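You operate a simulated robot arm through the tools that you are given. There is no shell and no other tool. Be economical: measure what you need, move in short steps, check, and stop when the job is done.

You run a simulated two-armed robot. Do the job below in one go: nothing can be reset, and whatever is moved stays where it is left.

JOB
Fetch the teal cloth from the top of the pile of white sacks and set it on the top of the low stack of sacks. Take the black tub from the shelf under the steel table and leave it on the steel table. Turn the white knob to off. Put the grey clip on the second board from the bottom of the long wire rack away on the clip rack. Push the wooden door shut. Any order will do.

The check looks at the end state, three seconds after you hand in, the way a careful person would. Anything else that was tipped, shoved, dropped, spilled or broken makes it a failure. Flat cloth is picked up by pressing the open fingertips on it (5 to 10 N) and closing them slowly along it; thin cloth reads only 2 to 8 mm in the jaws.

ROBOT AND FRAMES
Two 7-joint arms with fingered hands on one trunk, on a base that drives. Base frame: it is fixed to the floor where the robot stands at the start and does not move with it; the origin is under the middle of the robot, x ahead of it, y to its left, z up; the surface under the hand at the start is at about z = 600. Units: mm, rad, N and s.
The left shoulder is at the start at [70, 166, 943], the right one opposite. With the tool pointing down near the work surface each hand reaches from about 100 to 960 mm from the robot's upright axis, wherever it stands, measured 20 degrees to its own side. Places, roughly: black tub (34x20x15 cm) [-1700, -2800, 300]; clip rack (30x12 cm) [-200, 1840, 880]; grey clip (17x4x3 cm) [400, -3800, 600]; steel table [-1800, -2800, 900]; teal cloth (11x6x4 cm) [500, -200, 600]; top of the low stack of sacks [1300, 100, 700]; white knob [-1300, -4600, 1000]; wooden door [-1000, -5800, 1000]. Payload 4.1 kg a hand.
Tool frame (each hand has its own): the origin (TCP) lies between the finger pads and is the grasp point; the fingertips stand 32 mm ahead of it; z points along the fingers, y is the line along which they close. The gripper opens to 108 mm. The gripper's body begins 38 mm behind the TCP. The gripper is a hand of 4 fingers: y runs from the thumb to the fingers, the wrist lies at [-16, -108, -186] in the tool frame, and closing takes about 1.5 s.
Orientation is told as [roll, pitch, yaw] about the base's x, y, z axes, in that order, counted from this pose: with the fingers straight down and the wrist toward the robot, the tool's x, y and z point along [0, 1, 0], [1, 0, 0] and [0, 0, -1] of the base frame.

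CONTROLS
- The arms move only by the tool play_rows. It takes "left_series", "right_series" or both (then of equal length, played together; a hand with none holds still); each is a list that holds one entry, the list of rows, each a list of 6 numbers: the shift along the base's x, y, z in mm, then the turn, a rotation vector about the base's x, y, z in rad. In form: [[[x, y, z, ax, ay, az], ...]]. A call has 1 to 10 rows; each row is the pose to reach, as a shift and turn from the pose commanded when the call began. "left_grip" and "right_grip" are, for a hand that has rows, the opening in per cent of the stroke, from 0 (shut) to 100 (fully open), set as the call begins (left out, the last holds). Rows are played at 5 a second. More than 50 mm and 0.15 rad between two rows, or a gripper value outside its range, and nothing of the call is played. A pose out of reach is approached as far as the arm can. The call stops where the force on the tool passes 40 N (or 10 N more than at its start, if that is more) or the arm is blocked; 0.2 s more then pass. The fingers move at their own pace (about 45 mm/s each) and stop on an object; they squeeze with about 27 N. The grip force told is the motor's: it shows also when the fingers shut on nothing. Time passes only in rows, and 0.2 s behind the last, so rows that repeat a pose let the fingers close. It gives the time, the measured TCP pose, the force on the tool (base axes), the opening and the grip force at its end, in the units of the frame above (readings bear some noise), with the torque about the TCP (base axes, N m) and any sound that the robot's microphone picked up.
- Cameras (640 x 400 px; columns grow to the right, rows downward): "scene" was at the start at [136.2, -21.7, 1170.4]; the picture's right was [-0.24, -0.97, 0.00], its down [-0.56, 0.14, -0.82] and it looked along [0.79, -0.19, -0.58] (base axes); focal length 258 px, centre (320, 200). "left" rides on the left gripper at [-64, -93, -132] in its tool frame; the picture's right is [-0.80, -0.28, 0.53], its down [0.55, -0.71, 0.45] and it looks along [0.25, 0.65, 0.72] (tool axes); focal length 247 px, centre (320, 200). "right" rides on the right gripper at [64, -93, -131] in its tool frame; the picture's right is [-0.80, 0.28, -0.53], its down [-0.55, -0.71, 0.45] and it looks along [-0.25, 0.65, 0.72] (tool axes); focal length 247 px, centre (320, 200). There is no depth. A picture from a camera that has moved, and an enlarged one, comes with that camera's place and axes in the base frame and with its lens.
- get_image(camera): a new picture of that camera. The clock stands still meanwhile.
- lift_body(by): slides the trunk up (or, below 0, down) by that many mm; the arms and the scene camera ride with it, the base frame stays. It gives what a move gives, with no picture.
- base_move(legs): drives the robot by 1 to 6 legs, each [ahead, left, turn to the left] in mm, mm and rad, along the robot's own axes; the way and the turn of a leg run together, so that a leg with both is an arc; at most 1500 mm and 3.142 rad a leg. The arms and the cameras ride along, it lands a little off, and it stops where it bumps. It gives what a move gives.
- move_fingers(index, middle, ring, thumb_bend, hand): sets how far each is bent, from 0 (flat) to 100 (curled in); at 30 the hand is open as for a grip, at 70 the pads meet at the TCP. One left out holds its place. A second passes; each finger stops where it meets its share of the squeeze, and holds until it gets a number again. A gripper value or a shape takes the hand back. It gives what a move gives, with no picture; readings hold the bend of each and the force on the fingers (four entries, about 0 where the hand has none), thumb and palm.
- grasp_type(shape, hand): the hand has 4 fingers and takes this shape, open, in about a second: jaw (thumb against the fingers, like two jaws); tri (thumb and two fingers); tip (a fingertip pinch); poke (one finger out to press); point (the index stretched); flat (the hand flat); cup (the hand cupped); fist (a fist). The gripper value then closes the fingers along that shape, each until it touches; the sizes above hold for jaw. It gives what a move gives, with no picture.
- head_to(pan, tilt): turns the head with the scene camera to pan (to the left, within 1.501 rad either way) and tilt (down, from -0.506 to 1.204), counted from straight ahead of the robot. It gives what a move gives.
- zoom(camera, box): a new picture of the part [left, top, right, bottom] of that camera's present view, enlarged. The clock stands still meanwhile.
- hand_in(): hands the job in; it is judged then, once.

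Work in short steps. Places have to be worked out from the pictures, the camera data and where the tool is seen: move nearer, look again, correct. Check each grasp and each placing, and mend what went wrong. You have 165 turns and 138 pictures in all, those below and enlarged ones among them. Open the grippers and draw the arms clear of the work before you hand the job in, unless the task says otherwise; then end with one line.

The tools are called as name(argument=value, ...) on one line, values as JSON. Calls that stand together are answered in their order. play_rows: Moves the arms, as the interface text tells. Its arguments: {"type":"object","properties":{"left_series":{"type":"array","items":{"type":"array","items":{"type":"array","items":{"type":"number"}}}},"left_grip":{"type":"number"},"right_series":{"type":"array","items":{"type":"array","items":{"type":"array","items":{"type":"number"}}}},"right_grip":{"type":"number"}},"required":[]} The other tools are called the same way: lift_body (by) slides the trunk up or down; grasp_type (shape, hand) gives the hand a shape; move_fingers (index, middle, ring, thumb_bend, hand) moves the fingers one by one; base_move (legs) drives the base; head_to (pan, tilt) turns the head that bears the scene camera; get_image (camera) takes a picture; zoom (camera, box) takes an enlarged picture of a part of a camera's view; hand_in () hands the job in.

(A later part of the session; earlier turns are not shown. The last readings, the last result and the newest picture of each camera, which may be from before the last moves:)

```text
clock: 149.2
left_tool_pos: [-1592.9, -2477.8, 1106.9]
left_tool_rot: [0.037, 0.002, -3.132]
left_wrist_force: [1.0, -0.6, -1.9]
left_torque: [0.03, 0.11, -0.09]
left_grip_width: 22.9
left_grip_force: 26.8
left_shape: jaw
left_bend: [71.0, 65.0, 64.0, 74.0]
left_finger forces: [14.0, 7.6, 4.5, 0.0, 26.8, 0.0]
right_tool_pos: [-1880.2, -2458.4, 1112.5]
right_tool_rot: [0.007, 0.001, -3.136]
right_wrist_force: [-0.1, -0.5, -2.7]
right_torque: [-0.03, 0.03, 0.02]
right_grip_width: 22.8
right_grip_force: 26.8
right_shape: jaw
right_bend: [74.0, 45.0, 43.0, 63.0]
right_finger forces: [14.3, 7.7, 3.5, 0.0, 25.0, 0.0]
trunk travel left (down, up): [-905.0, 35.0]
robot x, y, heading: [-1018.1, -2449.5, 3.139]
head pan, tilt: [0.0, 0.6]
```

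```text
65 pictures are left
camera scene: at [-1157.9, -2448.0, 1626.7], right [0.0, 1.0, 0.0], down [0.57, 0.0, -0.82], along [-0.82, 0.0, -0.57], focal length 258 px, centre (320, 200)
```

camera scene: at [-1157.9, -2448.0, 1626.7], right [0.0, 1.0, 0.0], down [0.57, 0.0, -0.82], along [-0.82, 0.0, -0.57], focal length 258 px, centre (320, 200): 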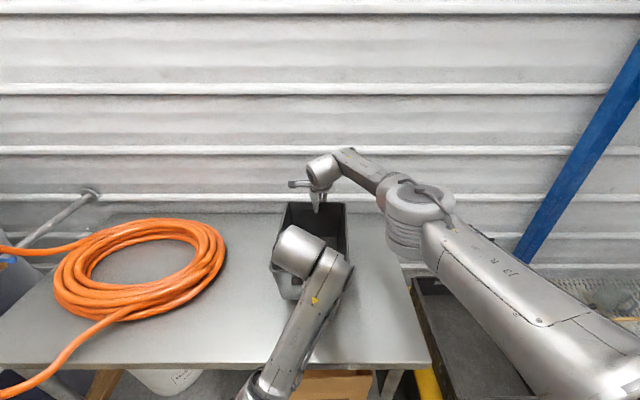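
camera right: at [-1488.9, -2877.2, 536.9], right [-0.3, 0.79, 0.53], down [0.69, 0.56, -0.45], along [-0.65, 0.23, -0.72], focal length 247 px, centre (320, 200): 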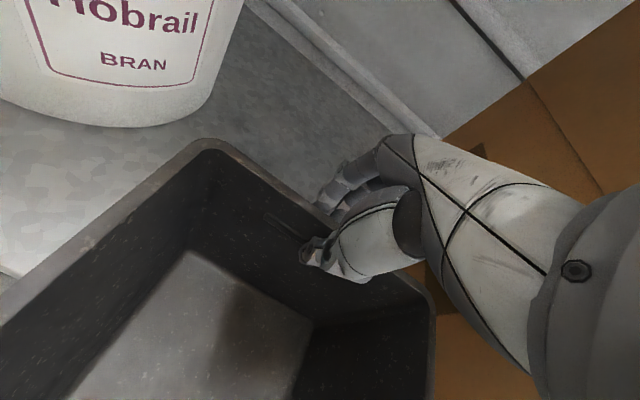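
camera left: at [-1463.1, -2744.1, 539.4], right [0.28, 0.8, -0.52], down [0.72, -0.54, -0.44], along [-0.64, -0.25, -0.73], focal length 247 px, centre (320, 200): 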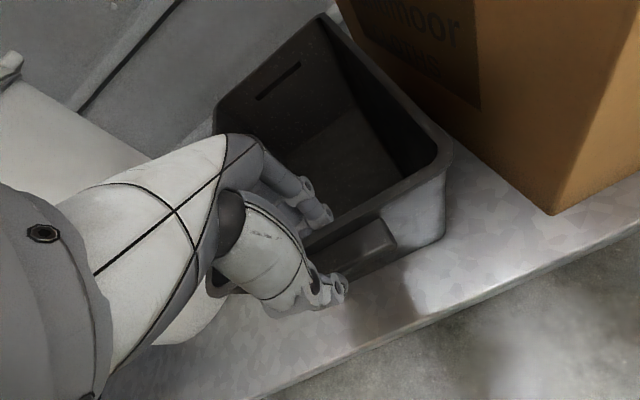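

The tub is over clear table. I'll lower it with the trunk to just above contact, then a little more.

lift_body(by=-92)

lift_body(by=-6)

zoom(camera="scene", box=[220, 200, 420, 325])

```text
clock: 150.1
left_tool_pos: [-1593.4, -2477.0, 1043.5]
left_tool_rot: [0.032, -0.017, -3.129]
left_wrist_force: [1.0, -1.0, 12.8]
left_torque: [-0.02, -0.14, -0.06]
left_grip_width: 25.0
left_grip_force: 26.9
left_shape: jaw
left_bend: [72.0, 65.0, 63.0, 74.0]
left_finger forces: [15.8, 8.2, 3.2, 0.0, 27.6, 0.0]
right_tool_pos: [-1880.4, -2456.7, 1046.0]
right_tool_rot: [0.005, -0.006, -3.137]
right_wrist_force: [-1.9, -0.1, -0.3]
right_torque: [0.01, 0.01, 0.08]
right_grip_width: 23.5
right_grip_force: 26.3
right_shape: jaw
right_bend: [74.0, 44.0, 42.0, 63.0]
right_finger forces: [15.3, 8.5, 4.0, 0.1, 25.4, 0.1]
trunk travel left (down, up): [-835.0, 105.0]
robot x, y, heading: [-1020.3, -2448.9, 3.14]
head pan, tilt: [0.0, 0.6]
stopped: the force on the tool passed its limit at 43 N (the readings are from after the stop); the commanded pose is now the measured one
```

```text
clock: 150.7
left_tool_pos: [-1593.2, -2477.1, 1042.6]
left_tool_rot: [0.031, -0.029, -3.129]
left_wrist_force: [1.8, -3.4, 17.6]
left_torque: [-0.13, -0.22, -0.1]
left_grip_width: 24.8
left_grip_force: 27.1
left_shape: jaw
left_bend: [72.0, 64.0, 62.0, 75.0]
left_finger forces: [15.8, 9.0, 3.1, 0.0, 29.6, 0.0]
right_tool_pos: [-1881.1, -2457.6, 1044.1]
right_tool_rot: [0.007, -0.011, -3.136]
right_wrist_force: [1.4, 1.2, 6.1]
right_torque: [0.02, 0.05, 0.12]
right_grip_width: 23.5
right_grip_force: 26.9
right_shape: jaw
right_bend: [74.0, 44.0, 42.0, 63.0]
right_finger forces: [14.8, 8.6, 4.1, 0.1, 28.3, 0.1]
trunk travel left (down, up): [-829.0, 111.0]
robot x, y, heading: [-1017.4, -2445.8, 3.137]
head pan, tilt: [0.0, 0.6]
stopped: the force on the tool passed its limit at 41 N (the readings are from after the stop); the commanded pose is now the measured one
```

```text
3.20 times, centred on (320, 262) of scene
camera zoom: at [-1153.7, -2448.3, 1551.2], right [0.0, 1.0, 0.0], down [0.56, 0.0, -0.83], along [-0.83, 0.0, -0.56], focal length 825 px, centre (320, 0)
```

zoom: 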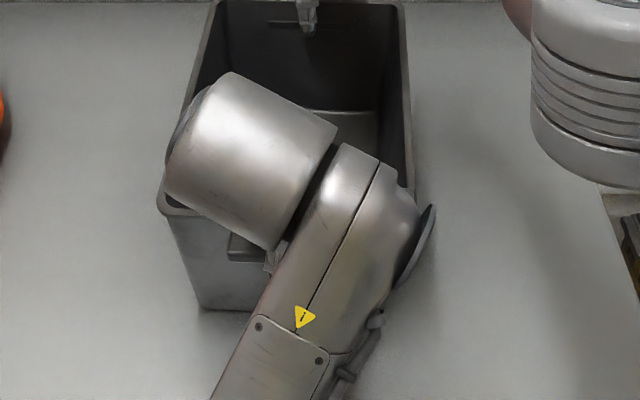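

The tub rests on the table, whose top is at z of about 905. I'll relieve the load by 4 mm, open both hands, and raise straight up.

lift_body(by=4)

play_rows(left_series=[[[0, 0, 0, 0, 0, 0], [0, 0, 0, 0, 0, 0], [0, 0, 0, 0, 0, 0], [0, 0, 0, 0, 0, 0], [0, 0, 0, 0, 0, 0], [0, 0, 0, 0, 0, 0]]], left_grip=85, right_series=[[[0, 0, 0, 0, 0, 0], [0, 0, 0, 0, 0, 0], [0, 0, 0, 0, 0, 0], [0, 0, 0, 0, 0, 0], [0, 0, 0, 0, 0, 0], [0, 0, 0, 0, 0, 0]]], right_grip=85)

lift_body(by=105)

get_image(camera="scene")

```text
clock: 151.3
left_tool_pos: [-1595.9, -2476.8, 1042.4]
left_tool_rot: [0.032, -0.022, -3.132]
left_wrist_force: [2.1, -0.6, 5.8]
left_torque: [0.03, -0.11, -0.07]
left_grip_width: 25.0
left_grip_force: 26.6
left_shape: jaw
left_bend: [72.0, 65.0, 63.0, 75.0]
left_finger forces: [15.0, 8.2, 3.1, 0.1, 28.2, 0.1]
right_tool_pos: [-1881.5, -2456.9, 1045.7]
right_tool_rot: [0.006, -0.008, -3.137]
right_wrist_force: [0.1, 0.7, -0.5]
right_torque: [-0.01, -0.06, 0.11]
right_grip_width: 23.5
right_grip_force: 26.6
right_shape: jaw
right_bend: [74.0, 44.0, 42.0, 63.0]
right_finger forces: [14.5, 8.3, 3.7, 0.1, 27.0, 0.0]
trunk travel left (down, up): [-833.0, 107.0]
robot x, y, heading: [-1020.0, -2446.0, 3.136]
head pan, tilt: [0.0, 0.6]
```

```text
clock: 152.7
left_tool_pos: [-1596.6, -2478.3, 1043.0]
left_tool_rot: [0.032, -0.022, -3.13]
left_wrist_force: [-0.1, 0.6, -0.6]
left_torque: [-0.03, 0.03, -0.02]
left_grip_width: 91.5
left_grip_force: 0.0
left_shape: jaw
left_bend: [26.0, 33.0, 31.0, 49.0]
left_finger forces: [0.0, 0.0, 0.0, 0.1, 0.0, 0.0]
right_tool_pos: [-1884.0, -2456.9, 1045.0]
right_tool_rot: [0.007, -0.005, -3.139]
right_wrist_force: [-1.1, -0.2, -0.5]
right_torque: [0.0, -0.01, 0.0]
right_grip_width: 91.7
right_grip_force: 0.0
right_shape: jaw
right_bend: [26.0, 33.0, 31.0, 49.0]
right_finger forces: [0.0, 0.0, 0.0, 0.0, 0.0, 0.1]
trunk travel left (down, up): [-833.0, 107.0]
robot x, y, heading: [-1019.0, -2447.6, 3.135]
head pan, tilt: [0.0, 0.6]
```

```text
clock: 154.0
left_tool_pos: [-1596.7, -2477.4, 1147.8]
left_tool_rot: [0.032, -0.023, -3.13]
left_wrist_force: [-0.4, -0.8, 0.0]
left_torque: [0.01, -0.01, 0.0]
left_grip_width: 91.3
left_grip_force: 0.1
left_shape: jaw
left_bend: [26.0, 33.0, 31.0, 49.0]
left_finger forces: [0.0, 0.0, 0.0, 0.0, 0.1, 0.0]
right_tool_pos: [-1883.4, -2457.9, 1150.1]
right_tool_rot: [0.006, -0.005, -3.139]
right_wrist_force: [0.3, -0.1, -0.2]
right_torque: [-0.01, -0.03, 0.01]
right_grip_width: 92.0
right_grip_force: 0.1
right_shape: jaw
right_bend: [26.0, 33.0, 31.0, 49.0]
right_finger forces: [0.0, 0.0, 0.1, 0.0, 0.1, 0.0]
trunk travel left (down, up): [-938.0, 2.0]
robot x, y, heading: [-1018.2, -2448.5, 3.138]
head pan, tilt: [0.0, 0.6]
```

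```text
63 pictures are left
camera scene: at [-1158.8, -2448.0, 1659.8], right [0.0, 1.0, 0.0], down [0.57, 0.0, -0.82], along [-0.82, 0.0, -0.57], focal length 258 px, centre (320, 200)
```

scene: 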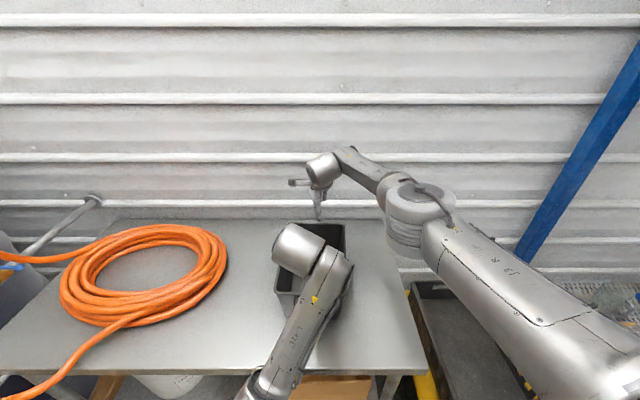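

The tub is free and standing on the table. I'll back straight out with the hands above it, retract the right hand, and lower the trunk to normal.

base_move(legs=[[-580, 0, 0]])

play_rows(right_series=[[[45, 15, 0, 0, 0, 0], [90, 30, 0, 0, 0, 0], [135, 45, 0, 0, 0, 0], [180, 60, 0, 0, 0, 0], [220, 80, 0, 0, 0, 0], [240, 110, 0, 0, 0, 0]]], left_series=[[[-20, -10, 0, 0, 0, 0], [-40, -25, 0, 0, 0, 0], [-60, -40, 0, 0, 0, 0], [-80, -60, 0, 0, 0, 0], [-80, -80, 0, 0, 0, 0], [-80, -100, 0, 0, 0, 0]]])

lift_body(by=-300)

get_image(camera="scene")

```text
clock: 157.3
left_tool_pos: [-1025.2, -2478.5, 1147.3]
left_tool_rot: [0.031, -0.021, -3.13]
left_wrist_force: [0.1, -0.1, -0.2]
left_torque: [0.02, -0.01, 0.0]
left_grip_width: 91.9
left_grip_force: 0.1
left_shape: jaw
left_bend: [26.0, 33.0, 31.0, 49.0]
left_finger forces: [0.1, 0.0, 0.1, 0.0, 0.0, 0.0]
right_tool_pos: [-1311.7, -2458.5, 1149.4]
right_tool_rot: [0.006, -0.006, -3.136]
right_wrist_force: [0.1, 0.6, -0.2]
right_torque: [-0.01, 0.0, 0.0]
right_grip_width: 91.7
right_grip_force: 0.1
right_shape: jaw
right_bend: [26.0, 33.0, 31.0, 49.0]
right_finger forces: [0.0, 0.0, 0.1, 0.1, 0.0, 0.0]
trunk travel left (down, up): [-938.0, 2.0]
robot x, y, heading: [-446.4, -2445.8, 3.145]
head pan, tilt: [0.0, 0.6]
```

```text
clock: 158.7
left_tool_pos: [-1100.7, -2579.0, 1149.7]
left_tool_rot: [0.031, -0.025, -3.131]
left_wrist_force: [1.0, -0.6, 0.4]
left_torque: [0.0, 0.01, 0.02]
left_grip_width: 91.4
left_grip_force: 0.0
left_shape: jaw
left_bend: [26.0, 33.0, 31.0, 49.0]
left_finger forces: [0.0, 0.1, 0.1, 0.0, 0.0, 0.1]
right_tool_pos: [-1069.6, -2349.2, 1153.7]
right_tool_rot: [0.012, -0.009, -3.136]
right_wrist_force: [0.8, 0.3, 0.1]
right_torque: [-0.01, -0.01, 0.0]
right_grip_width: 91.9
right_grip_force: 0.0
right_shape: jaw
right_bend: [26.0, 33.0, 31.0, 49.0]
right_finger forces: [0.0, 0.1, 0.0, 0.0, 0.0, 0.0]
trunk travel left (down, up): [-938.0, 2.0]
robot x, y, heading: [-446.1, -2447.1, -3.142]
head pan, tilt: [0.0, 0.6]
```

```text
clock: 161.7
left_tool_pos: [-1100.7, -2579.4, 848.6]
left_tool_rot: [0.03, -0.022, -3.13]
left_wrist_force: [0.6, -0.1, 0.0]
left_torque: [0.04, 0.06, 0.01]
left_grip_width: 91.5
left_grip_force: 0.1
left_shape: jaw
left_bend: [26.0, 33.0, 31.0, 49.0]
left_finger forces: [0.0, 0.0, 0.0, 0.0, 0.1, 0.1]
right_tool_pos: [-1072.1, -2350.0, 852.1]
right_tool_rot: [0.008, -0.004, -3.137]
right_wrist_force: [0.3, 1.2, -0.3]
right_torque: [-0.02, -0.02, -0.01]
right_grip_width: 91.6
right_grip_force: 0.0
right_shape: jaw
right_bend: [26.0, 33.0, 31.0, 49.0]
right_finger forces: [0.0, 0.0, 0.0, 0.1, 0.0, 0.0]
trunk travel left (down, up): [-638.0, 302.0]
robot x, y, heading: [-444.8, -2446.5, 3.141]
head pan, tilt: [0.0, 0.6]
```

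```text
62 pictures are left
camera scene: at [-585.5, -2448.5, 1359.9], right [0.0, 1.0, 0.0], down [0.57, 0.0, -0.82], along [-0.82, 0.0, -0.57], focal length 258 px, centre (320, 200)
```

scene: 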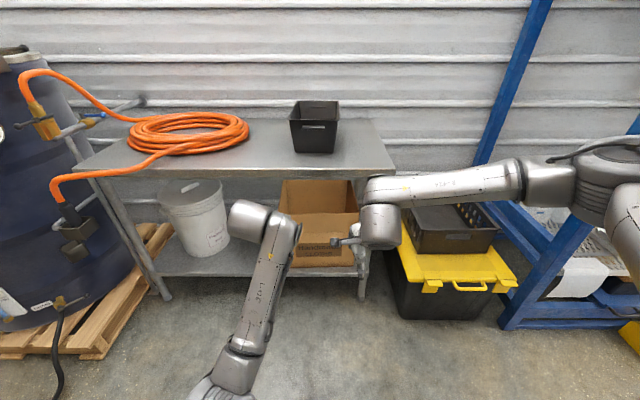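

The tub stands on the table. Next are the knob and door. I'll turn to face -y, drive a bit, and look.

base_move(legs=[[0, 0, 1.571], [900, 0, 0]])

head_to(pan=-0.2, tilt=0.3)

get_image(camera="scene")

```text
clock: 170.3
left_tool_pos: [-334.2, -4010.9, 848.3]
left_tool_rot: [0.032, -0.024, -1.572]
left_wrist_force: [0.2, 0.2, 0.7]
left_torque: [-0.01, 0.01, 0.01]
left_grip_width: 91.6
left_grip_force: 0.1
left_shape: jaw
left_bend: [26.0, 33.0, 31.0, 49.0]
left_finger forces: [0.0, 0.0, 0.0, 0.1, 0.1, 0.0]
right_tool_pos: [-562.7, -3977.7, 851.3]
right_tool_rot: [0.006, -0.006, -1.579]
right_wrist_force: [-0.8, -0.4, -0.3]
right_torque: [-0.01, -0.03, 0.01]
right_grip_width: 91.7
right_grip_force: 0.0
right_shape: jaw
right_bend: [26.0, 33.0, 31.0, 49.0]
right_finger forces: [0.1, 0.1, 0.1, 0.0, 0.0, 0.1]
trunk travel left (down, up): [-638.0, 302.0]
robot x, y, heading: [-457.7, -3357.3, -1.584]
head pan, tilt: [0.0, 0.6]
```

```text
clock: 171.1
left_tool_pos: [-335.2, -4010.6, 848.4]
left_tool_rot: [0.029, -0.022, -1.574]
left_wrist_force: [-0.3, -0.1, -1.0]
left_torque: [-0.04, 0.01, 0.01]
left_grip_width: 91.4
left_grip_force: 0.0
left_shape: jaw
left_bend: [26.0, 33.0, 31.0, 49.0]
left_finger forces: [0.1, 0.0, 0.0, 0.0, 0.0, 0.1]
right_tool_pos: [-564.5, -3977.0, 851.9]
right_tool_rot: [0.007, -0.006, -1.58]
right_wrist_force: [-0.1, -0.8, 0.5]
right_torque: [0.01, -0.02, 0.0]
right_grip_width: 91.9
right_grip_force: 0.1
right_shape: jaw
right_bend: [26.0, 33.0, 31.0, 49.0]
right_finger forces: [0.1, 0.1, 0.0, 0.0, 0.0, 0.0]
trunk travel left (down, up): [-638.0, 302.0]
robot x, y, heading: [-458.2, -3355.4, -1.586]
head pan, tilt: [-0.201, 0.3]
```

```text
61 pictures are left
camera scene: at [-477.0, -3496.3, 1387.3], right [-0.98, 0.21, 0.0], down [0.06, 0.29, -0.95], along [-0.2, -0.93, -0.3], focal length 258 px, centre (320, 200)
```

scene: 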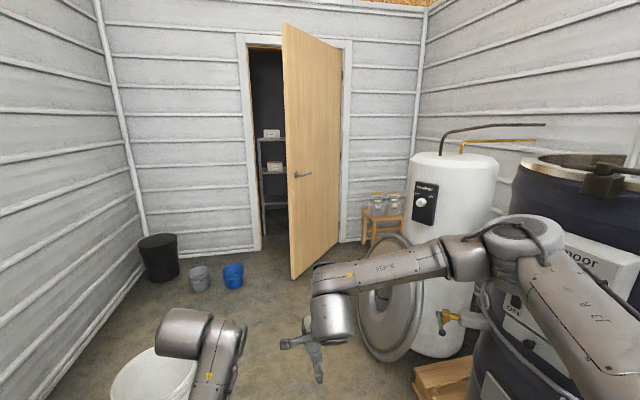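

The heater's control panel with the white knob is ahead right, and the door is ajar, hinged on its right. I'll zoom on the panel and the door.

zoom(camera="scene", box=[396, 170, 460, 210])

zoom(camera="scene", box=[220, 20, 460, 290])

```text
10.00 times, centred on (428, 190) of scene
camera zoom: at [-477.0, -3496.3, 1387.3], right [-0.98, 0.21, 0.0], down [0.06, 0.29, -0.95], along [-0.2, -0.93, -0.3], focal length 2578 px, centre (-760, 300)
```

zoom: 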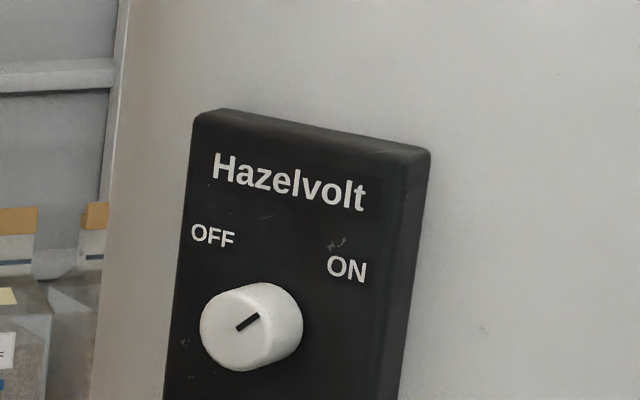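

```text
1.48 times, centred on (340, 155) of scene
camera zoom: at [-477.0, -3496.3, 1387.3], right [-0.98, 0.21, 0.0], down [0.06, 0.29, -0.95], along [-0.2, -0.93, -0.3], focal length 382 px, centre (290, 267)
```

zoom: 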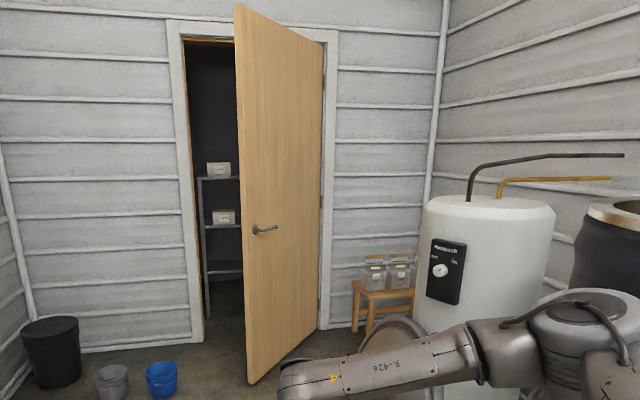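

The knob points to ON, and the panel faces the corridor (+x) at about [-1240, -4600, 985]. A round lid leans below it. I'll raise the hands, drive to y of about -4600, and turn to face it.

play_rows(left_series=[[[0, 30, 30, 0, 0, 0], [0, 60, 60, 0, 0, 0], [0, 90, 90, 0, 0, 0], [0, 110, 120, 0, 0, 0], [0, 130, 150, 0, 0, 0], [0, 150, 180, 0, 0, 0]]], right_series=[[[0, 30, 30, 0, 0, 0], [0, 60, 60, 0, 0, 0], [0, 90, 90, 0, 0, 0], [0, 110, 120, 0, 0, 0], [0, 120, 150, 0, 0, 0], [0, 120, 180, 0, 0, 0]]])

base_move(legs=[[1230, 0, 0], [0, 0, -1.557]])

head_to(pan=0, tilt=0.5)

get_image(camera="scene")

```text
clock: 172.1
left_tool_pos: [-264.3, -3922.3, 955.1]
left_tool_rot: [0.167, -0.059, -1.485]
left_wrist_force: [0.3, -0.5, 0.4]
left_torque: [0.01, -0.01, 0.0]
left_grip_width: 91.4
left_grip_force: 0.1
left_shape: jaw
left_bend: [26.0, 33.0, 31.0, 49.0]
left_finger forces: [0.1, 0.0, 0.0, 0.1, 0.0, 0.0]
left hand out of reach, approached as far as the arm can: row 4, 5
right_tool_pos: [-563.5, -3868.7, 969.8]
right_tool_rot: [0.006, -0.006, -1.579]
right_wrist_force: [0.0, 0.2, -0.2]
right_torque: [0.0, 0.03, 0.03]
right_grip_width: 91.7
right_grip_force: 0.0
right_shape: jaw
right_bend: [26.0, 33.0, 31.0, 49.0]
right_finger forces: [0.1, 0.0, 0.1, 0.1, 0.0, 0.0]
trunk travel left (down, up): [-638.0, 302.0]
robot x, y, heading: [-455.2, -3356.0, -1.584]
head pan, tilt: [-0.201, 0.3]
stopped in row 5 (left hand): the arm was blocked; the commanded pose is now the measured one
```

```text
clock: 182.2
left_tool_pos: [-1035.9, -4809.6, 955.5]
left_tool_rot: [0.167, -0.059, -3.024]
left_wrist_force: [0.4, -0.2, 0.0]
left_torque: [0.02, 0.0, 0.03]
left_grip_width: 91.7
left_grip_force: 0.1
left_shape: jaw
left_bend: [26.0, 33.0, 31.0, 49.0]
left_finger forces: [0.0, 0.0, 0.1, 0.0, 0.0, 0.0]
right_tool_pos: [-991.7, -4509.6, 968.3]
right_tool_rot: [0.007, -0.005, -3.118]
right_wrist_force: [-1.4, -0.4, 0.4]
right_torque: [0.01, 0.0, 0.01]
right_grip_width: 91.4
right_grip_force: 0.0
right_shape: jaw
right_bend: [26.0, 33.0, 31.0, 49.0]
right_finger forces: [0.0, 0.1, 0.0, 0.0, 0.0, 0.0]
trunk travel left (down, up): [-638.0, 302.0]
robot x, y, heading: [-473.0, -4600.2, -3.124]
head pan, tilt: [-0.201, 0.3]
```

```text
clock: 182.9
left_tool_pos: [-1036.2, -4809.4, 954.9]
left_tool_rot: [0.166, -0.059, -3.025]
left_wrist_force: [0.2, 0.0, -1.1]
left_torque: [0.0, -0.02, 0.01]
left_grip_width: 91.5
left_grip_force: 0.1
left_shape: jaw
left_bend: [26.0, 33.0, 31.0, 49.0]
left_finger forces: [0.0, 0.1, 0.1, 0.1, 0.1, 0.0]
right_tool_pos: [-992.1, -4509.5, 969.6]
right_tool_rot: [0.007, -0.005, -3.118]
right_wrist_force: [0.3, 0.0, -0.3]
right_torque: [-0.01, -0.01, -0.01]
right_grip_width: 91.4
right_grip_force: 0.0
right_shape: jaw
right_bend: [26.0, 33.0, 31.0, 49.0]
right_finger forces: [0.0, 0.1, 0.0, 0.0, 0.0, 0.1]
trunk travel left (down, up): [-638.0, 302.0]
robot x, y, heading: [-470.0, -4600.6, -3.124]
head pan, tilt: [0.0, 0.499]
```

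```text
58 pictures are left
camera scene: at [-613.8, -4603.7, 1369.0], right [-0.02, 1.0, 0.0], down [0.48, 0.01, -0.88], along [-0.88, -0.01, -0.48], focal length 258 px, centre (320, 200)
```

scene: 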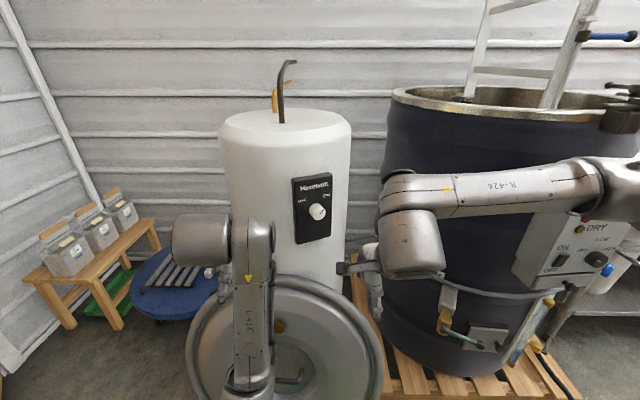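

I'll zoom on the panel to see the knob's exact pointer and the panel's orientation.

zoom(camera="scene", box=[280, 160, 360, 250])

```text
4.44 times, centred on (320, 205) of scene
camera zoom: at [-613.8, -4603.7, 1369.0], right [-0.02, 1.0, 0.0], down [0.48, 0.01, -0.88], along [-0.88, -0.01, -0.48], focal length 1146 px, centre (320, 178)
```

zoom: 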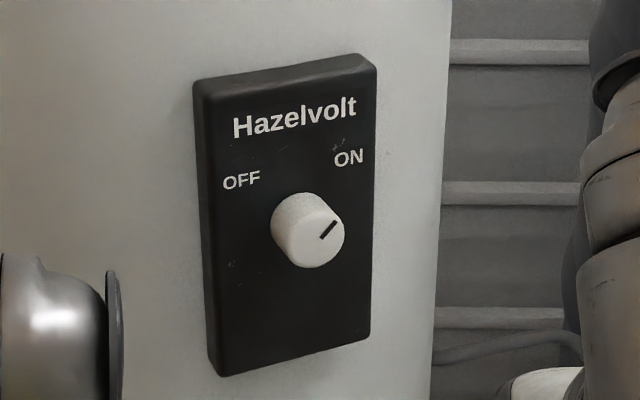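

The knob's face is at about [-1250, -4615, 978], the panel's normal is turned about 28° toward +y, and the pointer is at ON. I'll pitch the right hand to point forward.

play_rows(right_series=[[[0, 0, 0, 0, 0.145, 0], [0, 0, 0, 0, 0.29, 0], [0, 0, 0, 0, 0.435, 0], [0, 0, 0, 0, 0.58, 0], [0, 0, 0, 0, 0.725, 0], [0, 0, 0, 0, 0.87, 0], [0, 0, 0, 0, 1.015, 0], [0, 0, 0, 0, 1.16, 0], [0, 0, 0, 0, 1.305, 0], [0, 0, 0, 0, 1.45, 0]]], right_grip=75)

get_image(camera="scene")

```text
clock: 184.8
left_tool_pos: [-1036.9, -4809.3, 955.0]
left_tool_rot: [0.168, -0.06, -3.024]
left_wrist_force: [0.7, 0.5, -1.4]
left_torque: [0.0, -0.03, 0.02]
left_grip_width: 91.5
left_grip_force: 0.1
left_shape: jaw
left_bend: [26.0, 33.0, 31.0, 49.0]
left_finger forces: [0.1, 0.0, 0.0, 0.0, 0.0, 0.0]
right_tool_pos: [-1016.6, -4466.9, 996.9]
right_tool_rot: [0.307, -1.15, 2.663]
right_wrist_force: [-0.2, 0.5, 0.1]
right_torque: [0.02, -0.03, 0.03]
right_grip_width: 81.3
right_grip_force: 0.0
right_shape: jaw
right_bend: [26.0, 36.0, 34.0, 58.0]
right_finger forces: [0.0, 0.1, 0.0, 0.0, 0.0, 0.0]
right hand out of reach, approached as far as the arm can: row 8, 9
trunk travel left (down, up): [-638.0, 302.0]
robot x, y, heading: [-476.1, -4600.1, -3.125]
head pan, tilt: [0.0, 0.499]
stopped in row 9 (right hand): the arm was blocked; the commanded pose is now the measured one
```

```text
56 pictures are left
camera scene: at [-614.1, -4603.3, 1368.9], right [-0.02, 1.0, 0.0], down [0.48, 0.01, -0.88], along [-0.88, -0.01, -0.48], focal length 258 px, centre (320, 200)
```

scene: 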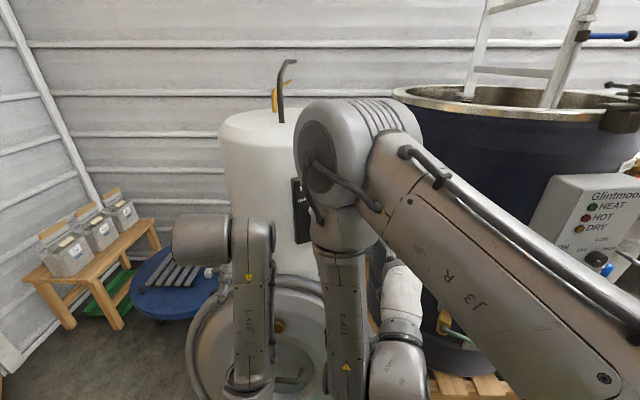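

The arm folds up and blocks with the shoulder this high. I'll back up a bit and lower the trunk so the forearm comes up to the knob from below, then raise and pitch the hand there.

base_move(legs=[[-130, 0, 0]])

play_rows(right_series=[[[0, 0, 0, 0, -0.14, 0.05], [0, 0, 0, 0, -0.28, 0.1], [0, 0, 0, 0, -0.42, 0.15], [0, 0, 0, 0, -0.56, 0.2]]])

lift_body(by=-330)

play_rows(right_series=[[[-20, 0, 40, 0, 0.0, 0.0], [-40, 0, 80, 0, 0.0, 0.0], [-60, 0, 120, 0, 0.0, 0.0], [-80, 0, 160, 0, 0.0, 0.0], [-100, 0, 200, 0, 0.0, 0.0], [-120, 0, 240, 0, 0.0, 0.0], [-140, 0, 280, 0, 0.0, 0.0]]])

get_image(camera="scene")

```text
clock: 185.9
left_tool_pos: [-946.0, -4809.5, 957.0]
left_tool_rot: [0.17, -0.063, -3.026]
left_wrist_force: [1.4, -1.0, 0.7]
left_torque: [-0.05, 0.05, 0.01]
left_grip_width: 91.7
left_grip_force: 0.1
left_shape: jaw
left_bend: [26.0, 33.0, 31.0, 49.0]
left_finger forces: [0.0, 0.1, 0.1, 0.0, 0.0, 0.1]
right_tool_pos: [-926.0, -4465.2, 998.1]
right_tool_rot: [0.313, -1.153, 2.658]
right_wrist_force: [1.4, -0.2, 0.3]
right_torque: [-0.01, -0.01, 0.02]
right_grip_width: 81.2
right_grip_force: 0.1
right_shape: jaw
right_bend: [26.0, 36.0, 34.0, 58.0]
right_finger forces: [0.0, 0.0, 0.1, 0.0, 0.1, 0.0]
trunk travel left (down, up): [-638.0, 302.0]
robot x, y, heading: [-383.3, -4599.7, -3.123]
head pan, tilt: [0.0, 0.499]
stopped in leg 1: the robot was blocked; the commanded pose is now the measured one
```

```text
clock: 186.9
left_tool_pos: [-950.3, -4808.2, 954.9]
left_tool_rot: [0.171, -0.059, -3.024]
left_wrist_force: [-1.3, 1.0, -0.1]
left_torque: [0.02, -0.04, 0.01]
left_grip_width: 91.5
left_grip_force: 0.1
left_shape: jaw
left_bend: [26.0, 33.0, 31.0, 49.0]
left_finger forces: [0.0, 0.0, 0.0, 0.0, 0.0, 0.0]
right_tool_pos: [-929.0, -4465.7, 996.5]
right_tool_rot: [0.068, -0.609, 3.063]
right_wrist_force: [-0.6, 0.4, 1.0]
right_torque: [-0.05, -0.01, 0.02]
right_grip_width: 80.9
right_grip_force: 0.1
right_shape: jaw
right_bend: [26.0, 36.0, 33.0, 58.0]
right_finger forces: [0.1, 0.0, 0.0, 0.0, 0.0, 0.0]
trunk travel left (down, up): [-638.0, 302.0]
robot x, y, heading: [-388.7, -4598.5, -3.123]
head pan, tilt: [0.0, 0.499]
```

```text
clock: 190.2
left_tool_pos: [-951.3, -4808.2, 625.4]
left_tool_rot: [0.169, -0.058, -3.027]
left_wrist_force: [-1.0, 0.2, -0.5]
left_torque: [0.0, -0.01, 0.0]
left_grip_width: 91.5
left_grip_force: 0.0
left_shape: jaw
left_bend: [26.0, 33.0, 31.0, 49.0]
left_finger forces: [0.1, 0.1, 0.0, 0.0, 0.0, 0.1]
right_tool_pos: [-929.5, -4466.2, 666.8]
right_tool_rot: [0.067, -0.609, 3.06]
right_wrist_force: [0.6, 1.0, -0.1]
right_torque: [0.03, 0.0, 0.0]
right_grip_width: 80.9
right_grip_force: 0.1
right_shape: jaw
right_bend: [26.0, 36.0, 33.0, 58.0]
right_finger forces: [0.1, 0.0, 0.0, 0.1, 0.0, 0.0]
trunk travel left (down, up): [-308.0, 632.0]
robot x, y, heading: [-386.6, -4599.0, -3.127]
head pan, tilt: [0.0, 0.499]
```

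```text
clock: 191.8
left_tool_pos: [-949.7, -4808.9, 623.5]
left_tool_rot: [0.17, -0.056, -3.025]
left_wrist_force: [-0.3, 0.1, 0.4]
left_torque: [-0.01, 0.02, -0.04]
left_grip_width: 91.6
left_grip_force: 0.1
left_shape: jaw
left_bend: [26.0, 33.0, 31.0, 49.0]
left_finger forces: [0.0, 0.0, 0.0, 0.0, 0.0, 0.0]
right_tool_pos: [-1069.7, -4466.0, 947.2]
right_tool_rot: [0.071, -0.606, 3.06]
right_wrist_force: [-0.8, 0.8, 0.1]
right_torque: [0.0, -0.04, 0.01]
right_grip_width: 81.0
right_grip_force: 0.1
right_shape: jaw
right_bend: [26.0, 36.0, 34.0, 58.0]
right_finger forces: [0.0, 0.1, 0.0, 0.0, 0.0, 0.1]
trunk travel left (down, up): [-308.0, 632.0]
robot x, y, heading: [-387.8, -4603.4, -3.131]
head pan, tilt: [0.0, 0.499]
```

```text
55 pictures are left
camera scene: at [-528.7, -4602.0, 1038.9], right [-0.02, 1.0, 0.0], down [0.48, 0.01, -0.88], along [-0.88, -0.01, -0.48], focal length 258 px, centre (320, 200)
```

scene: 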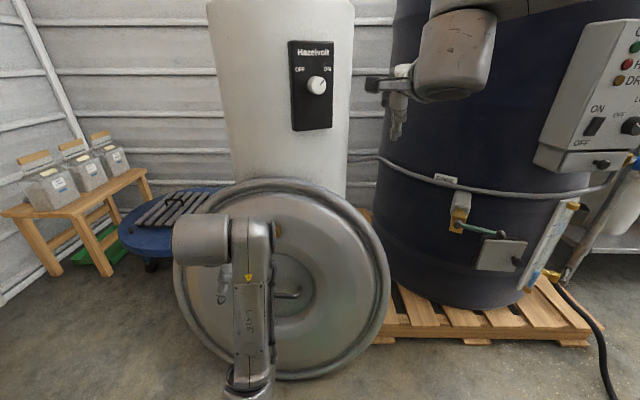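

Now the knob is at eye level and the forearm comes from below. I'll pitch the hand up to horizontal.

play_rows(right_series=[[[0, 0, 0, 0, 0.14, 0], [0, 0, 0, 0, 0.28, 0], [0, 0, 0, 0, 0.42, 0], [0, 0, 0, 0, 0.56, 0], [0, 0, 0, 0, 0.7, 0], [0, 0, 0, 0, 0.84, 0], [0, 0, 0, 0, 0.96, 0]]])

play_rows(right_series=[[[0, 0, 0, 0, 0, 0.14], [0, 0, 0, 0, 0, 0.28], [0, 0, 0, 0, 0, 0.42], [0, 0, 0, 0, 0, 0.55]]])

get_image(camera="scene")

```text
clock: 193.3
left_tool_pos: [-951.5, -4806.7, 626.1]
left_tool_rot: [0.171, -0.057, -3.025]
left_wrist_force: [0.7, 0.1, 0.2]
left_torque: [-0.04, 0.0, -0.01]
left_grip_width: 91.7
left_grip_force: 0.0
left_shape: jaw
left_bend: [26.0, 33.0, 31.0, 49.0]
left_finger forces: [0.0, 0.0, 0.0, 0.0, 0.0, 0.0]
right_tool_pos: [-1060.5, -4487.7, 948.0]
right_tool_rot: [1.572, -1.495, 1.577]
right_wrist_force: [-0.4, 0.8, -0.3]
right_torque: [0.0, 0.0, 0.06]
right_grip_width: 81.2
right_grip_force: 0.1
right_shape: jaw
right_bend: [26.0, 36.0, 33.0, 58.0]
right_finger forces: [0.1, 0.0, 0.1, 0.0, 0.0, 0.0]
right hand out of reach, approached as far as the arm can: row 5, 6, 7
trunk travel left (down, up): [-308.0, 632.0]
robot x, y, heading: [-388.3, -4597.4, -3.118]
head pan, tilt: [0.0, 0.499]
```

```text
clock: 194.3
left_tool_pos: [-950.2, -4808.5, 625.4]
left_tool_rot: [0.169, -0.058, -3.025]
left_wrist_force: [-0.3, 0.4, 0.6]
left_torque: [0.0, 0.0, -0.01]
left_grip_width: 91.5
left_grip_force: 0.1
left_shape: jaw
left_bend: [26.0, 33.0, 31.0, 49.0]
left_finger forces: [0.0, 0.0, 0.0, 0.0, 0.0, 0.1]
right_tool_pos: [-968.3, -4624.2, 943.8]
right_tool_rot: [1.772, -1.444, 1.869]
right_wrist_force: [-0.1, 0.9, 0.4]
right_torque: [0.0, -0.01, 0.02]
right_grip_width: 81.4
right_grip_force: 0.0
right_shape: jaw
right_bend: [26.0, 36.0, 33.0, 58.0]
right_finger forces: [0.0, 0.0, 0.0, 0.0, 0.1, 0.0]
right hand out of reach, approached as far as the arm can: row 1, 2, 3, 4
trunk travel left (down, up): [-308.0, 632.0]
robot x, y, heading: [-386.5, -4602.4, -3.128]
head pan, tilt: [0.0, 0.499]
```

```text
54 pictures are left
camera scene: at [-528.3, -4602.1, 1039.0], right [-0.02, 1.0, 0.0], down [0.48, 0.01, -0.88], along [-0.88, -0.01, -0.48], focal length 258 px, centre (320, 200)
```

scene: 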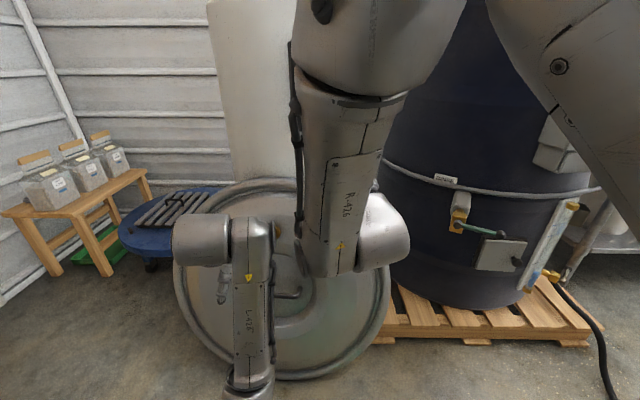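

The hand did reach the right pointing direction (forward, 28° left), just nearer in. I'll test whether it can roll about the knob axis from here, in free air.

play_rows(right_series=[[[0, 0, 0, 0.13, 0.07, 0], [0, 0, 0, 0.26, 0.14, 0], [0, 0, 0, 0.39, 0.21, 0], [0, 0, 0, 0.52, 0.28, 0], [0, 0, 0, 0.65, 0.35, 0], [0, 0, 0, 0.78, 0.42, 0], [0, 0, 0, 0.91, 0.49, 0], [0, 0, 0, 1.04, 0.56, 0], [0, 0, 0, 1.17, 0.63, 0], [0, 0, 0, 1.3, 0.7, 0]]])

get_image(camera="scene")

```text
clock: 195.1
left_tool_pos: [-950.4, -4808.6, 625.1]
left_tool_rot: [0.169, -0.059, -3.024]
left_wrist_force: [-1.1, -0.3, 0.1]
left_torque: [-0.01, 0.02, -0.01]
left_grip_width: 91.5
left_grip_force: 0.0
left_shape: jaw
left_bend: [26.0, 33.0, 31.0, 49.0]
left_finger forces: [0.1, 0.1, 0.0, 0.0, 0.0, 0.0]
right_tool_pos: [-935.7, -4636.8, 967.0]
right_tool_rot: [-2.249, -1.462, -0.448]
right_wrist_force: [-0.4, 0.7, 0.6]
right_torque: [0.0, -0.02, 0.0]
right_grip_width: 81.0
right_grip_force: 0.1
right_shape: jaw
right_bend: [26.0, 36.0, 33.0, 58.0]
right_finger forces: [0.0, 0.0, 0.0, 0.0, 0.0, 0.0]
right hand out of reach, approached as far as the arm can: row 1, 2, 3
trunk travel left (down, up): [-308.0, 632.0]
robot x, y, heading: [-387.7, -4601.3, -3.128]
head pan, tilt: [0.0, 0.499]
stopped in row 3 (right hand): the arm was blocked; the commanded pose is now the measured one
```

```text
53 pictures are left
camera scene: at [-528.7, -4588.2, 1044.9], right [0.14, 0.99, 0.0], down [0.42, -0.06, -0.91], along [-0.9, 0.12, -0.42], focal length 258 px, centre (320, 200)
```

scene: 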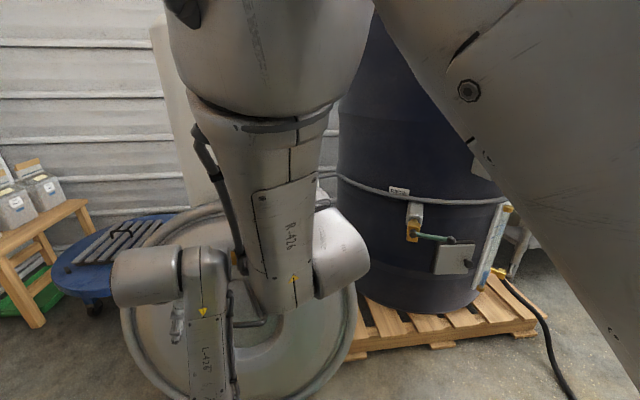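

The arm touched the head, so this configuration is bad. I'll bring the right hand back to its normal pose and use the left arm, whose elbow lies on the better side.

play_rows(right_series=[[[-10, 25, 0, 0, 0, -0.11], [-20, 50, 0, 0, 0, -0.22], [-30, 75, 0, 0, 0, -0.33], [-40, 100, 0, 0, 0, -0.44], [-40, 125, 0, 0, 0, -0.44]]])

play_rows(right_series=[[[0, 10, -10, 0, -0.145, 0], [0, 20, -20, 0, -0.29, 0], [0, 30, -30, 0, -0.435, 0], [0, 40, -40, 0, -0.58, 0], [0, 50, -60, 0, -0.725, 0], [0, 50, -80, 0, -0.87, 0], [0, 50, -100, 0, -1.015, 0], [0, 50, -120, 0, -1.16, 0], [0, 50, -140, 0, -1.305, 0], [0, 50, -160, 0, -1.45, 0]]])

head_to(pan=0, tilt=0.4)

get_image(camera="scene")

```text
clock: 196.3
left_tool_pos: [-951.8, -4809.3, 624.2]
left_tool_rot: [0.173, -0.06, -3.023]
left_wrist_force: [0.1, 1.1, -0.1]
left_torque: [0.03, -0.01, -0.01]
left_grip_width: 91.5
left_grip_force: 0.0
left_shape: jaw
left_bend: [26.0, 33.0, 31.0, 49.0]
left_finger forces: [0.0, 0.1, 0.0, 0.0, 0.1, 0.1]
right_tool_pos: [-974.5, -4510.9, 966.0]
right_tool_rot: [-2.239, -1.464, -0.901]
right_wrist_force: [-0.1, 0.6, 0.0]
right_torque: [-0.04, 0.0, 0.05]
right_grip_width: 80.9
right_grip_force: 0.0
right_shape: jaw
right_bend: [26.0, 36.0, 34.0, 58.0]
right_finger forces: [0.0, 0.1, 0.1, 0.0, 0.0, 0.0]
trunk travel left (down, up): [-308.0, 632.0]
robot x, y, heading: [-383.3, -4599.6, -3.124]
head pan, tilt: [0.0, 0.499]
```

```text
clock: 198.5
left_tool_pos: [-950.9, -4809.2, 625.1]
left_tool_rot: [0.171, -0.059, -3.025]
left_wrist_force: [0.4, -0.4, -0.4]
left_torque: [-0.01, -0.01, -0.01]
left_grip_width: 91.7
left_grip_force: 0.1
left_shape: jaw
left_bend: [26.0, 33.0, 31.0, 49.0]
left_finger forces: [0.1, 0.1, 0.1, 0.1, 0.0, 0.0]
right_tool_pos: [-975.6, -4462.0, 806.7]
right_tool_rot: [-0.009, -0.187, -3.056]
right_wrist_force: [-0.1, 0.7, 0.6]
right_torque: [0.0, 0.0, -0.03]
right_grip_width: 81.0
right_grip_force: 0.1
right_shape: jaw
right_bend: [26.0, 36.0, 34.0, 58.0]
right_finger forces: [0.0, 0.1, 0.0, 0.1, 0.0, 0.1]
trunk travel left (down, up): [-308.0, 632.0]
robot x, y, heading: [-388.4, -4598.9, -3.127]
head pan, tilt: [0.0, 0.499]
```

```text
clock: 199.1
left_tool_pos: [-951.9, -4810.1, 624.3]
left_tool_rot: [0.17, -0.06, -3.025]
left_wrist_force: [-0.6, -0.4, 0.1]
left_torque: [0.01, 0.01, 0.01]
left_grip_width: 91.6
left_grip_force: 0.0
left_shape: jaw
left_bend: [26.0, 33.0, 31.0, 49.0]
left_finger forces: [0.0, 0.0, 0.0, 0.0, 0.0, 0.1]
right_tool_pos: [-973.2, -4461.6, 806.0]
right_tool_rot: [-0.01, -0.189, -3.056]
right_wrist_force: [-0.6, 0.1, -0.8]
right_torque: [0.02, 0.01, 0.03]
right_grip_width: 81.0
right_grip_force: 0.0
right_shape: jaw
right_bend: [26.0, 36.0, 33.0, 58.0]
right_finger forces: [0.0, 0.0, 0.0, 0.0, 0.0, 0.0]
trunk travel left (down, up): [-308.0, 632.0]
robot x, y, heading: [-387.3, -4600.2, -3.124]
head pan, tilt: [0.0, 0.4]
```

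```text
52 pictures are left
camera scene: at [-530.2, -4602.2, 1048.0], right [-0.02, 1.0, 0.0], down [0.39, 0.01, -0.92], along [-0.92, -0.02, -0.39], focal length 258 px, centre (320, 200)
```

scene: 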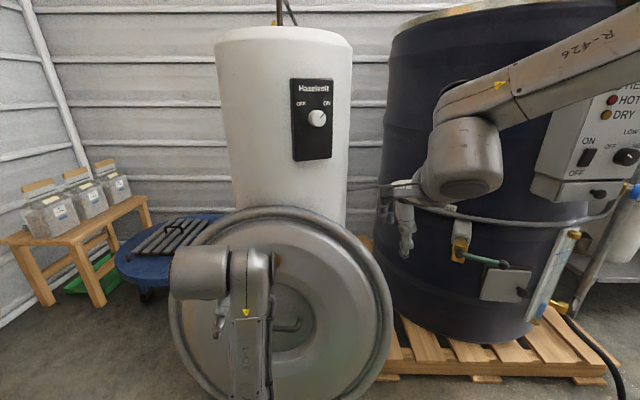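

Now the left hand: I'll raise it in front, then pitch it forward.

play_rows(left_series=[[[-5, 12, 42, -0.04, 0, 0], [-10, 24, 84, -0.08, 0, -0.02], [-15, 36, 126, -0.12, 0, -0.05], [-20, 48, 168, -0.16, 0, -0.08], [-25, 60, 210, -0.16, 0, -0.1], [-30, 72, 252, -0.16, 0, -0.1], [-35, 84, 294, -0.16, 0, -0.1], [-40, 96, 330, -0.16, 0, -0.1]]], left_grip=75)

play_rows(left_series=[[[0, 0, 0, 0, 0.145, 0], [0, 0, 0, 0, 0.29, 0], [0, 0, 0, 0, 0.435, 0], [0, 0, 0, 0, 0.58, 0], [0, 0, 0, 0, 0.725, 0], [0, 0, 0, 0, 0.87, 0], [0, 0, 0, 0, 1.015, 0], [0, 0, 0, 0, 1.16, 0], [0, 0, 0, 0, 1.305, 0], [0, 0, 0, 0, 1.45, 0]]])

get_image(camera="scene")

```text
clock: 200.9
left_tool_pos: [-1004.0, -4737.6, 955.1]
left_tool_rot: [0.334, -0.06, -3.096]
left_wrist_force: [-1.1, -0.8, 0.7]
left_torque: [-0.01, 0.05, -0.01]
left_grip_width: 81.3
left_grip_force: 0.1
left_shape: jaw
left_bend: [26.0, 36.0, 33.0, 57.0]
left_finger forces: [0.0, 0.1, 0.0, 0.0, 0.0, 0.1]
left hand out of reach, approached as far as the arm can: row 3, 4, 5, 6, 7, 8
right_tool_pos: [-974.0, -4463.2, 806.2]
right_tool_rot: [-0.009, -0.187, -3.056]
right_wrist_force: [-0.6, -0.8, -0.6]
right_torque: [0.0, 0.02, 0.01]
right_grip_width: 81.2
right_grip_force: 0.2
right_shape: jaw
right_bend: [26.0, 36.0, 33.0, 58.0]
right_finger forces: [0.0, 0.0, 0.0, 0.1, 0.1, 0.1]
trunk travel left (down, up): [-308.0, 632.0]
robot x, y, heading: [-389.9, -4599.3, -3.122]
head pan, tilt: [0.0, 0.4]
```

```text
clock: 203.2
left_tool_pos: [-1001.9, -4750.8, 971.1]
left_tool_rot: [1.62, -1.48, 1.947]
left_wrist_force: [0.0, 0.0, 0.7]
left_torque: [0.0, -0.02, -0.03]
left_grip_width: 81.1
left_grip_force: 0.0
left_shape: jaw
left_bend: [26.0, 36.0, 34.0, 58.0]
left_finger forces: [0.0, 0.0, 0.0, 0.0, 0.0, 0.0]
right_tool_pos: [-974.2, -4463.2, 806.2]
right_tool_rot: [-0.009, -0.188, -3.056]
right_wrist_force: [-0.1, 0.0, -0.3]
right_torque: [-0.01, 0.01, -0.04]
right_grip_width: 80.7
right_grip_force: 0.1
right_shape: jaw
right_bend: [26.0, 36.0, 33.0, 58.0]
right_finger forces: [0.1, 0.0, 0.0, 0.0, 0.0, 0.0]
trunk travel left (down, up): [-308.0, 632.0]
robot x, y, heading: [-389.4, -4600.0, -3.122]
head pan, tilt: [0.0, 0.4]
stopped in row 10 (left hand): the arm was blocked; the commanded pose is now the measured one
```

```text
51 pictures are left
camera scene: at [-530.1, -4602.3, 1048.1], right [-0.02, 1.0, 0.0], down [0.39, 0.01, -0.92], along [-0.92, -0.02, -0.39], focal length 258 px, centre (320, 200)
```

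scene: 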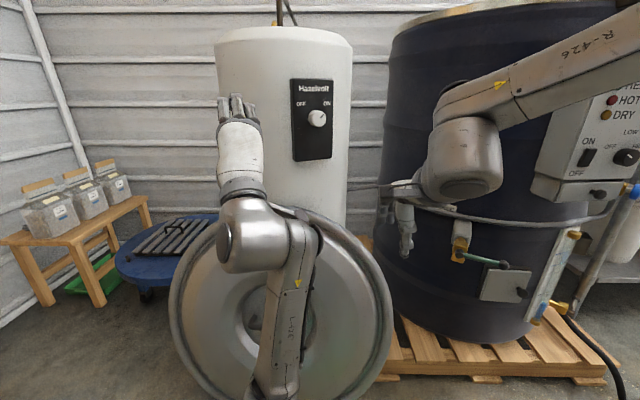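

The left arm points forward cleanly with the elbow below. I'll test its roll range about the knob axis in free air: first clockwise, then counter-clockwise.

play_rows(left_series=[[[0, 0, 0, -0.13, -0.07, 0], [0, 0, 0, -0.26, -0.14, 0], [0, 0, 0, -0.39, -0.21, 0], [0, 0, 0, -0.52, -0.28, 0], [0, 0, 0, -0.65, -0.35, 0]]])

play_rows(left_series=[[[0, 0, 0, 0.13, 0.07, 0], [0, 0, 0, 0.26, 0.14, 0], [0, 0, 0, 0.39, 0.21, 0], [0, 0, 0, 0.52, 0.28, 0], [0, 0, 0, 0.65, 0.35, 0], [0, 0, 0, 0.78, 0.42, 0], [0, 0, 0, 0.91, 0.49, 0], [0, 0, 0, 1.04, 0.56, 0], [0, 0, 0, 1.17, 0.63, 0], [0, 0, 0, 1.3, 0.7, 0]]])

get_image(camera="scene")

```text
clock: 204.3
left_tool_pos: [-1001.5, -4750.7, 971.2]
left_tool_rot: [1.509, -0.743, 2.052]
left_wrist_force: [-0.7, -0.1, 0.1]
left_torque: [0.0, -0.01, 0.01]
left_grip_width: 81.6
left_grip_force: 0.1
left_shape: jaw
left_bend: [26.0, 36.0, 34.0, 58.0]
left_finger forces: [0.1, 0.0, 0.1, 0.0, 0.0, 0.0]
right_tool_pos: [-974.3, -4461.8, 805.7]
right_tool_rot: [-0.011, -0.187, -3.056]
right_wrist_force: [0.8, 0.1, 1.6]
right_torque: [-0.05, 0.0, 0.0]
right_grip_width: 81.0
right_grip_force: 0.0
right_shape: jaw
right_bend: [26.0, 36.0, 33.0, 58.0]
right_finger forces: [0.0, 0.1, 0.1, 0.0, 0.0, 0.0]
trunk travel left (down, up): [-308.0, 632.0]
robot x, y, heading: [-388.1, -4598.8, -3.129]
head pan, tilt: [0.0, 0.4]
```

```text
clock: 205.8
left_tool_pos: [-1003.3, -4780.9, 978.8]
left_tool_rot: [2.63, -1.478, 1.029]
left_wrist_force: [0.1, 1.3, 0.5]
left_torque: [0.02, 0.03, 0.01]
left_grip_width: 81.3
left_grip_force: 0.0
left_shape: jaw
left_bend: [26.0, 36.0, 34.0, 58.0]
left_finger forces: [0.0, 0.1, 0.1, 0.0, 0.0, 0.1]
right_tool_pos: [-973.7, -4463.7, 806.6]
right_tool_rot: [-0.009, -0.188, -3.053]
right_wrist_force: [-0.4, 0.8, 0.5]
right_torque: [0.01, -0.01, 0.0]
right_grip_width: 81.0
right_grip_force: 0.1
right_shape: jaw
right_bend: [26.0, 36.0, 33.0, 58.0]
right_finger forces: [0.0, 0.0, 0.0, 0.0, 0.0, 0.1]
trunk travel left (down, up): [-308.0, 632.0]
robot x, y, heading: [-388.2, -4600.4, -3.127]
head pan, tilt: [0.0, 0.4]
stopped in row 7 (left hand): the arm was blocked; the commanded pose is now the measured one
```

```text
50 pictures are left
camera scene: at [-530.2, -4602.6, 1048.1], right [-0.02, 1.0, 0.0], down [0.39, 0.01, -0.92], along [-0.92, -0.02, -0.39], focal length 258 px, centre (320, 200)
```

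scene: 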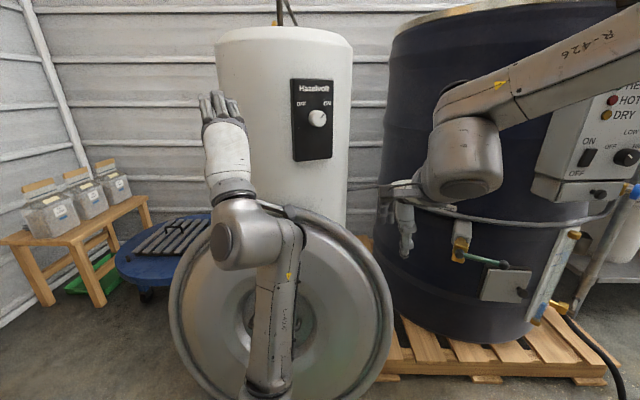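

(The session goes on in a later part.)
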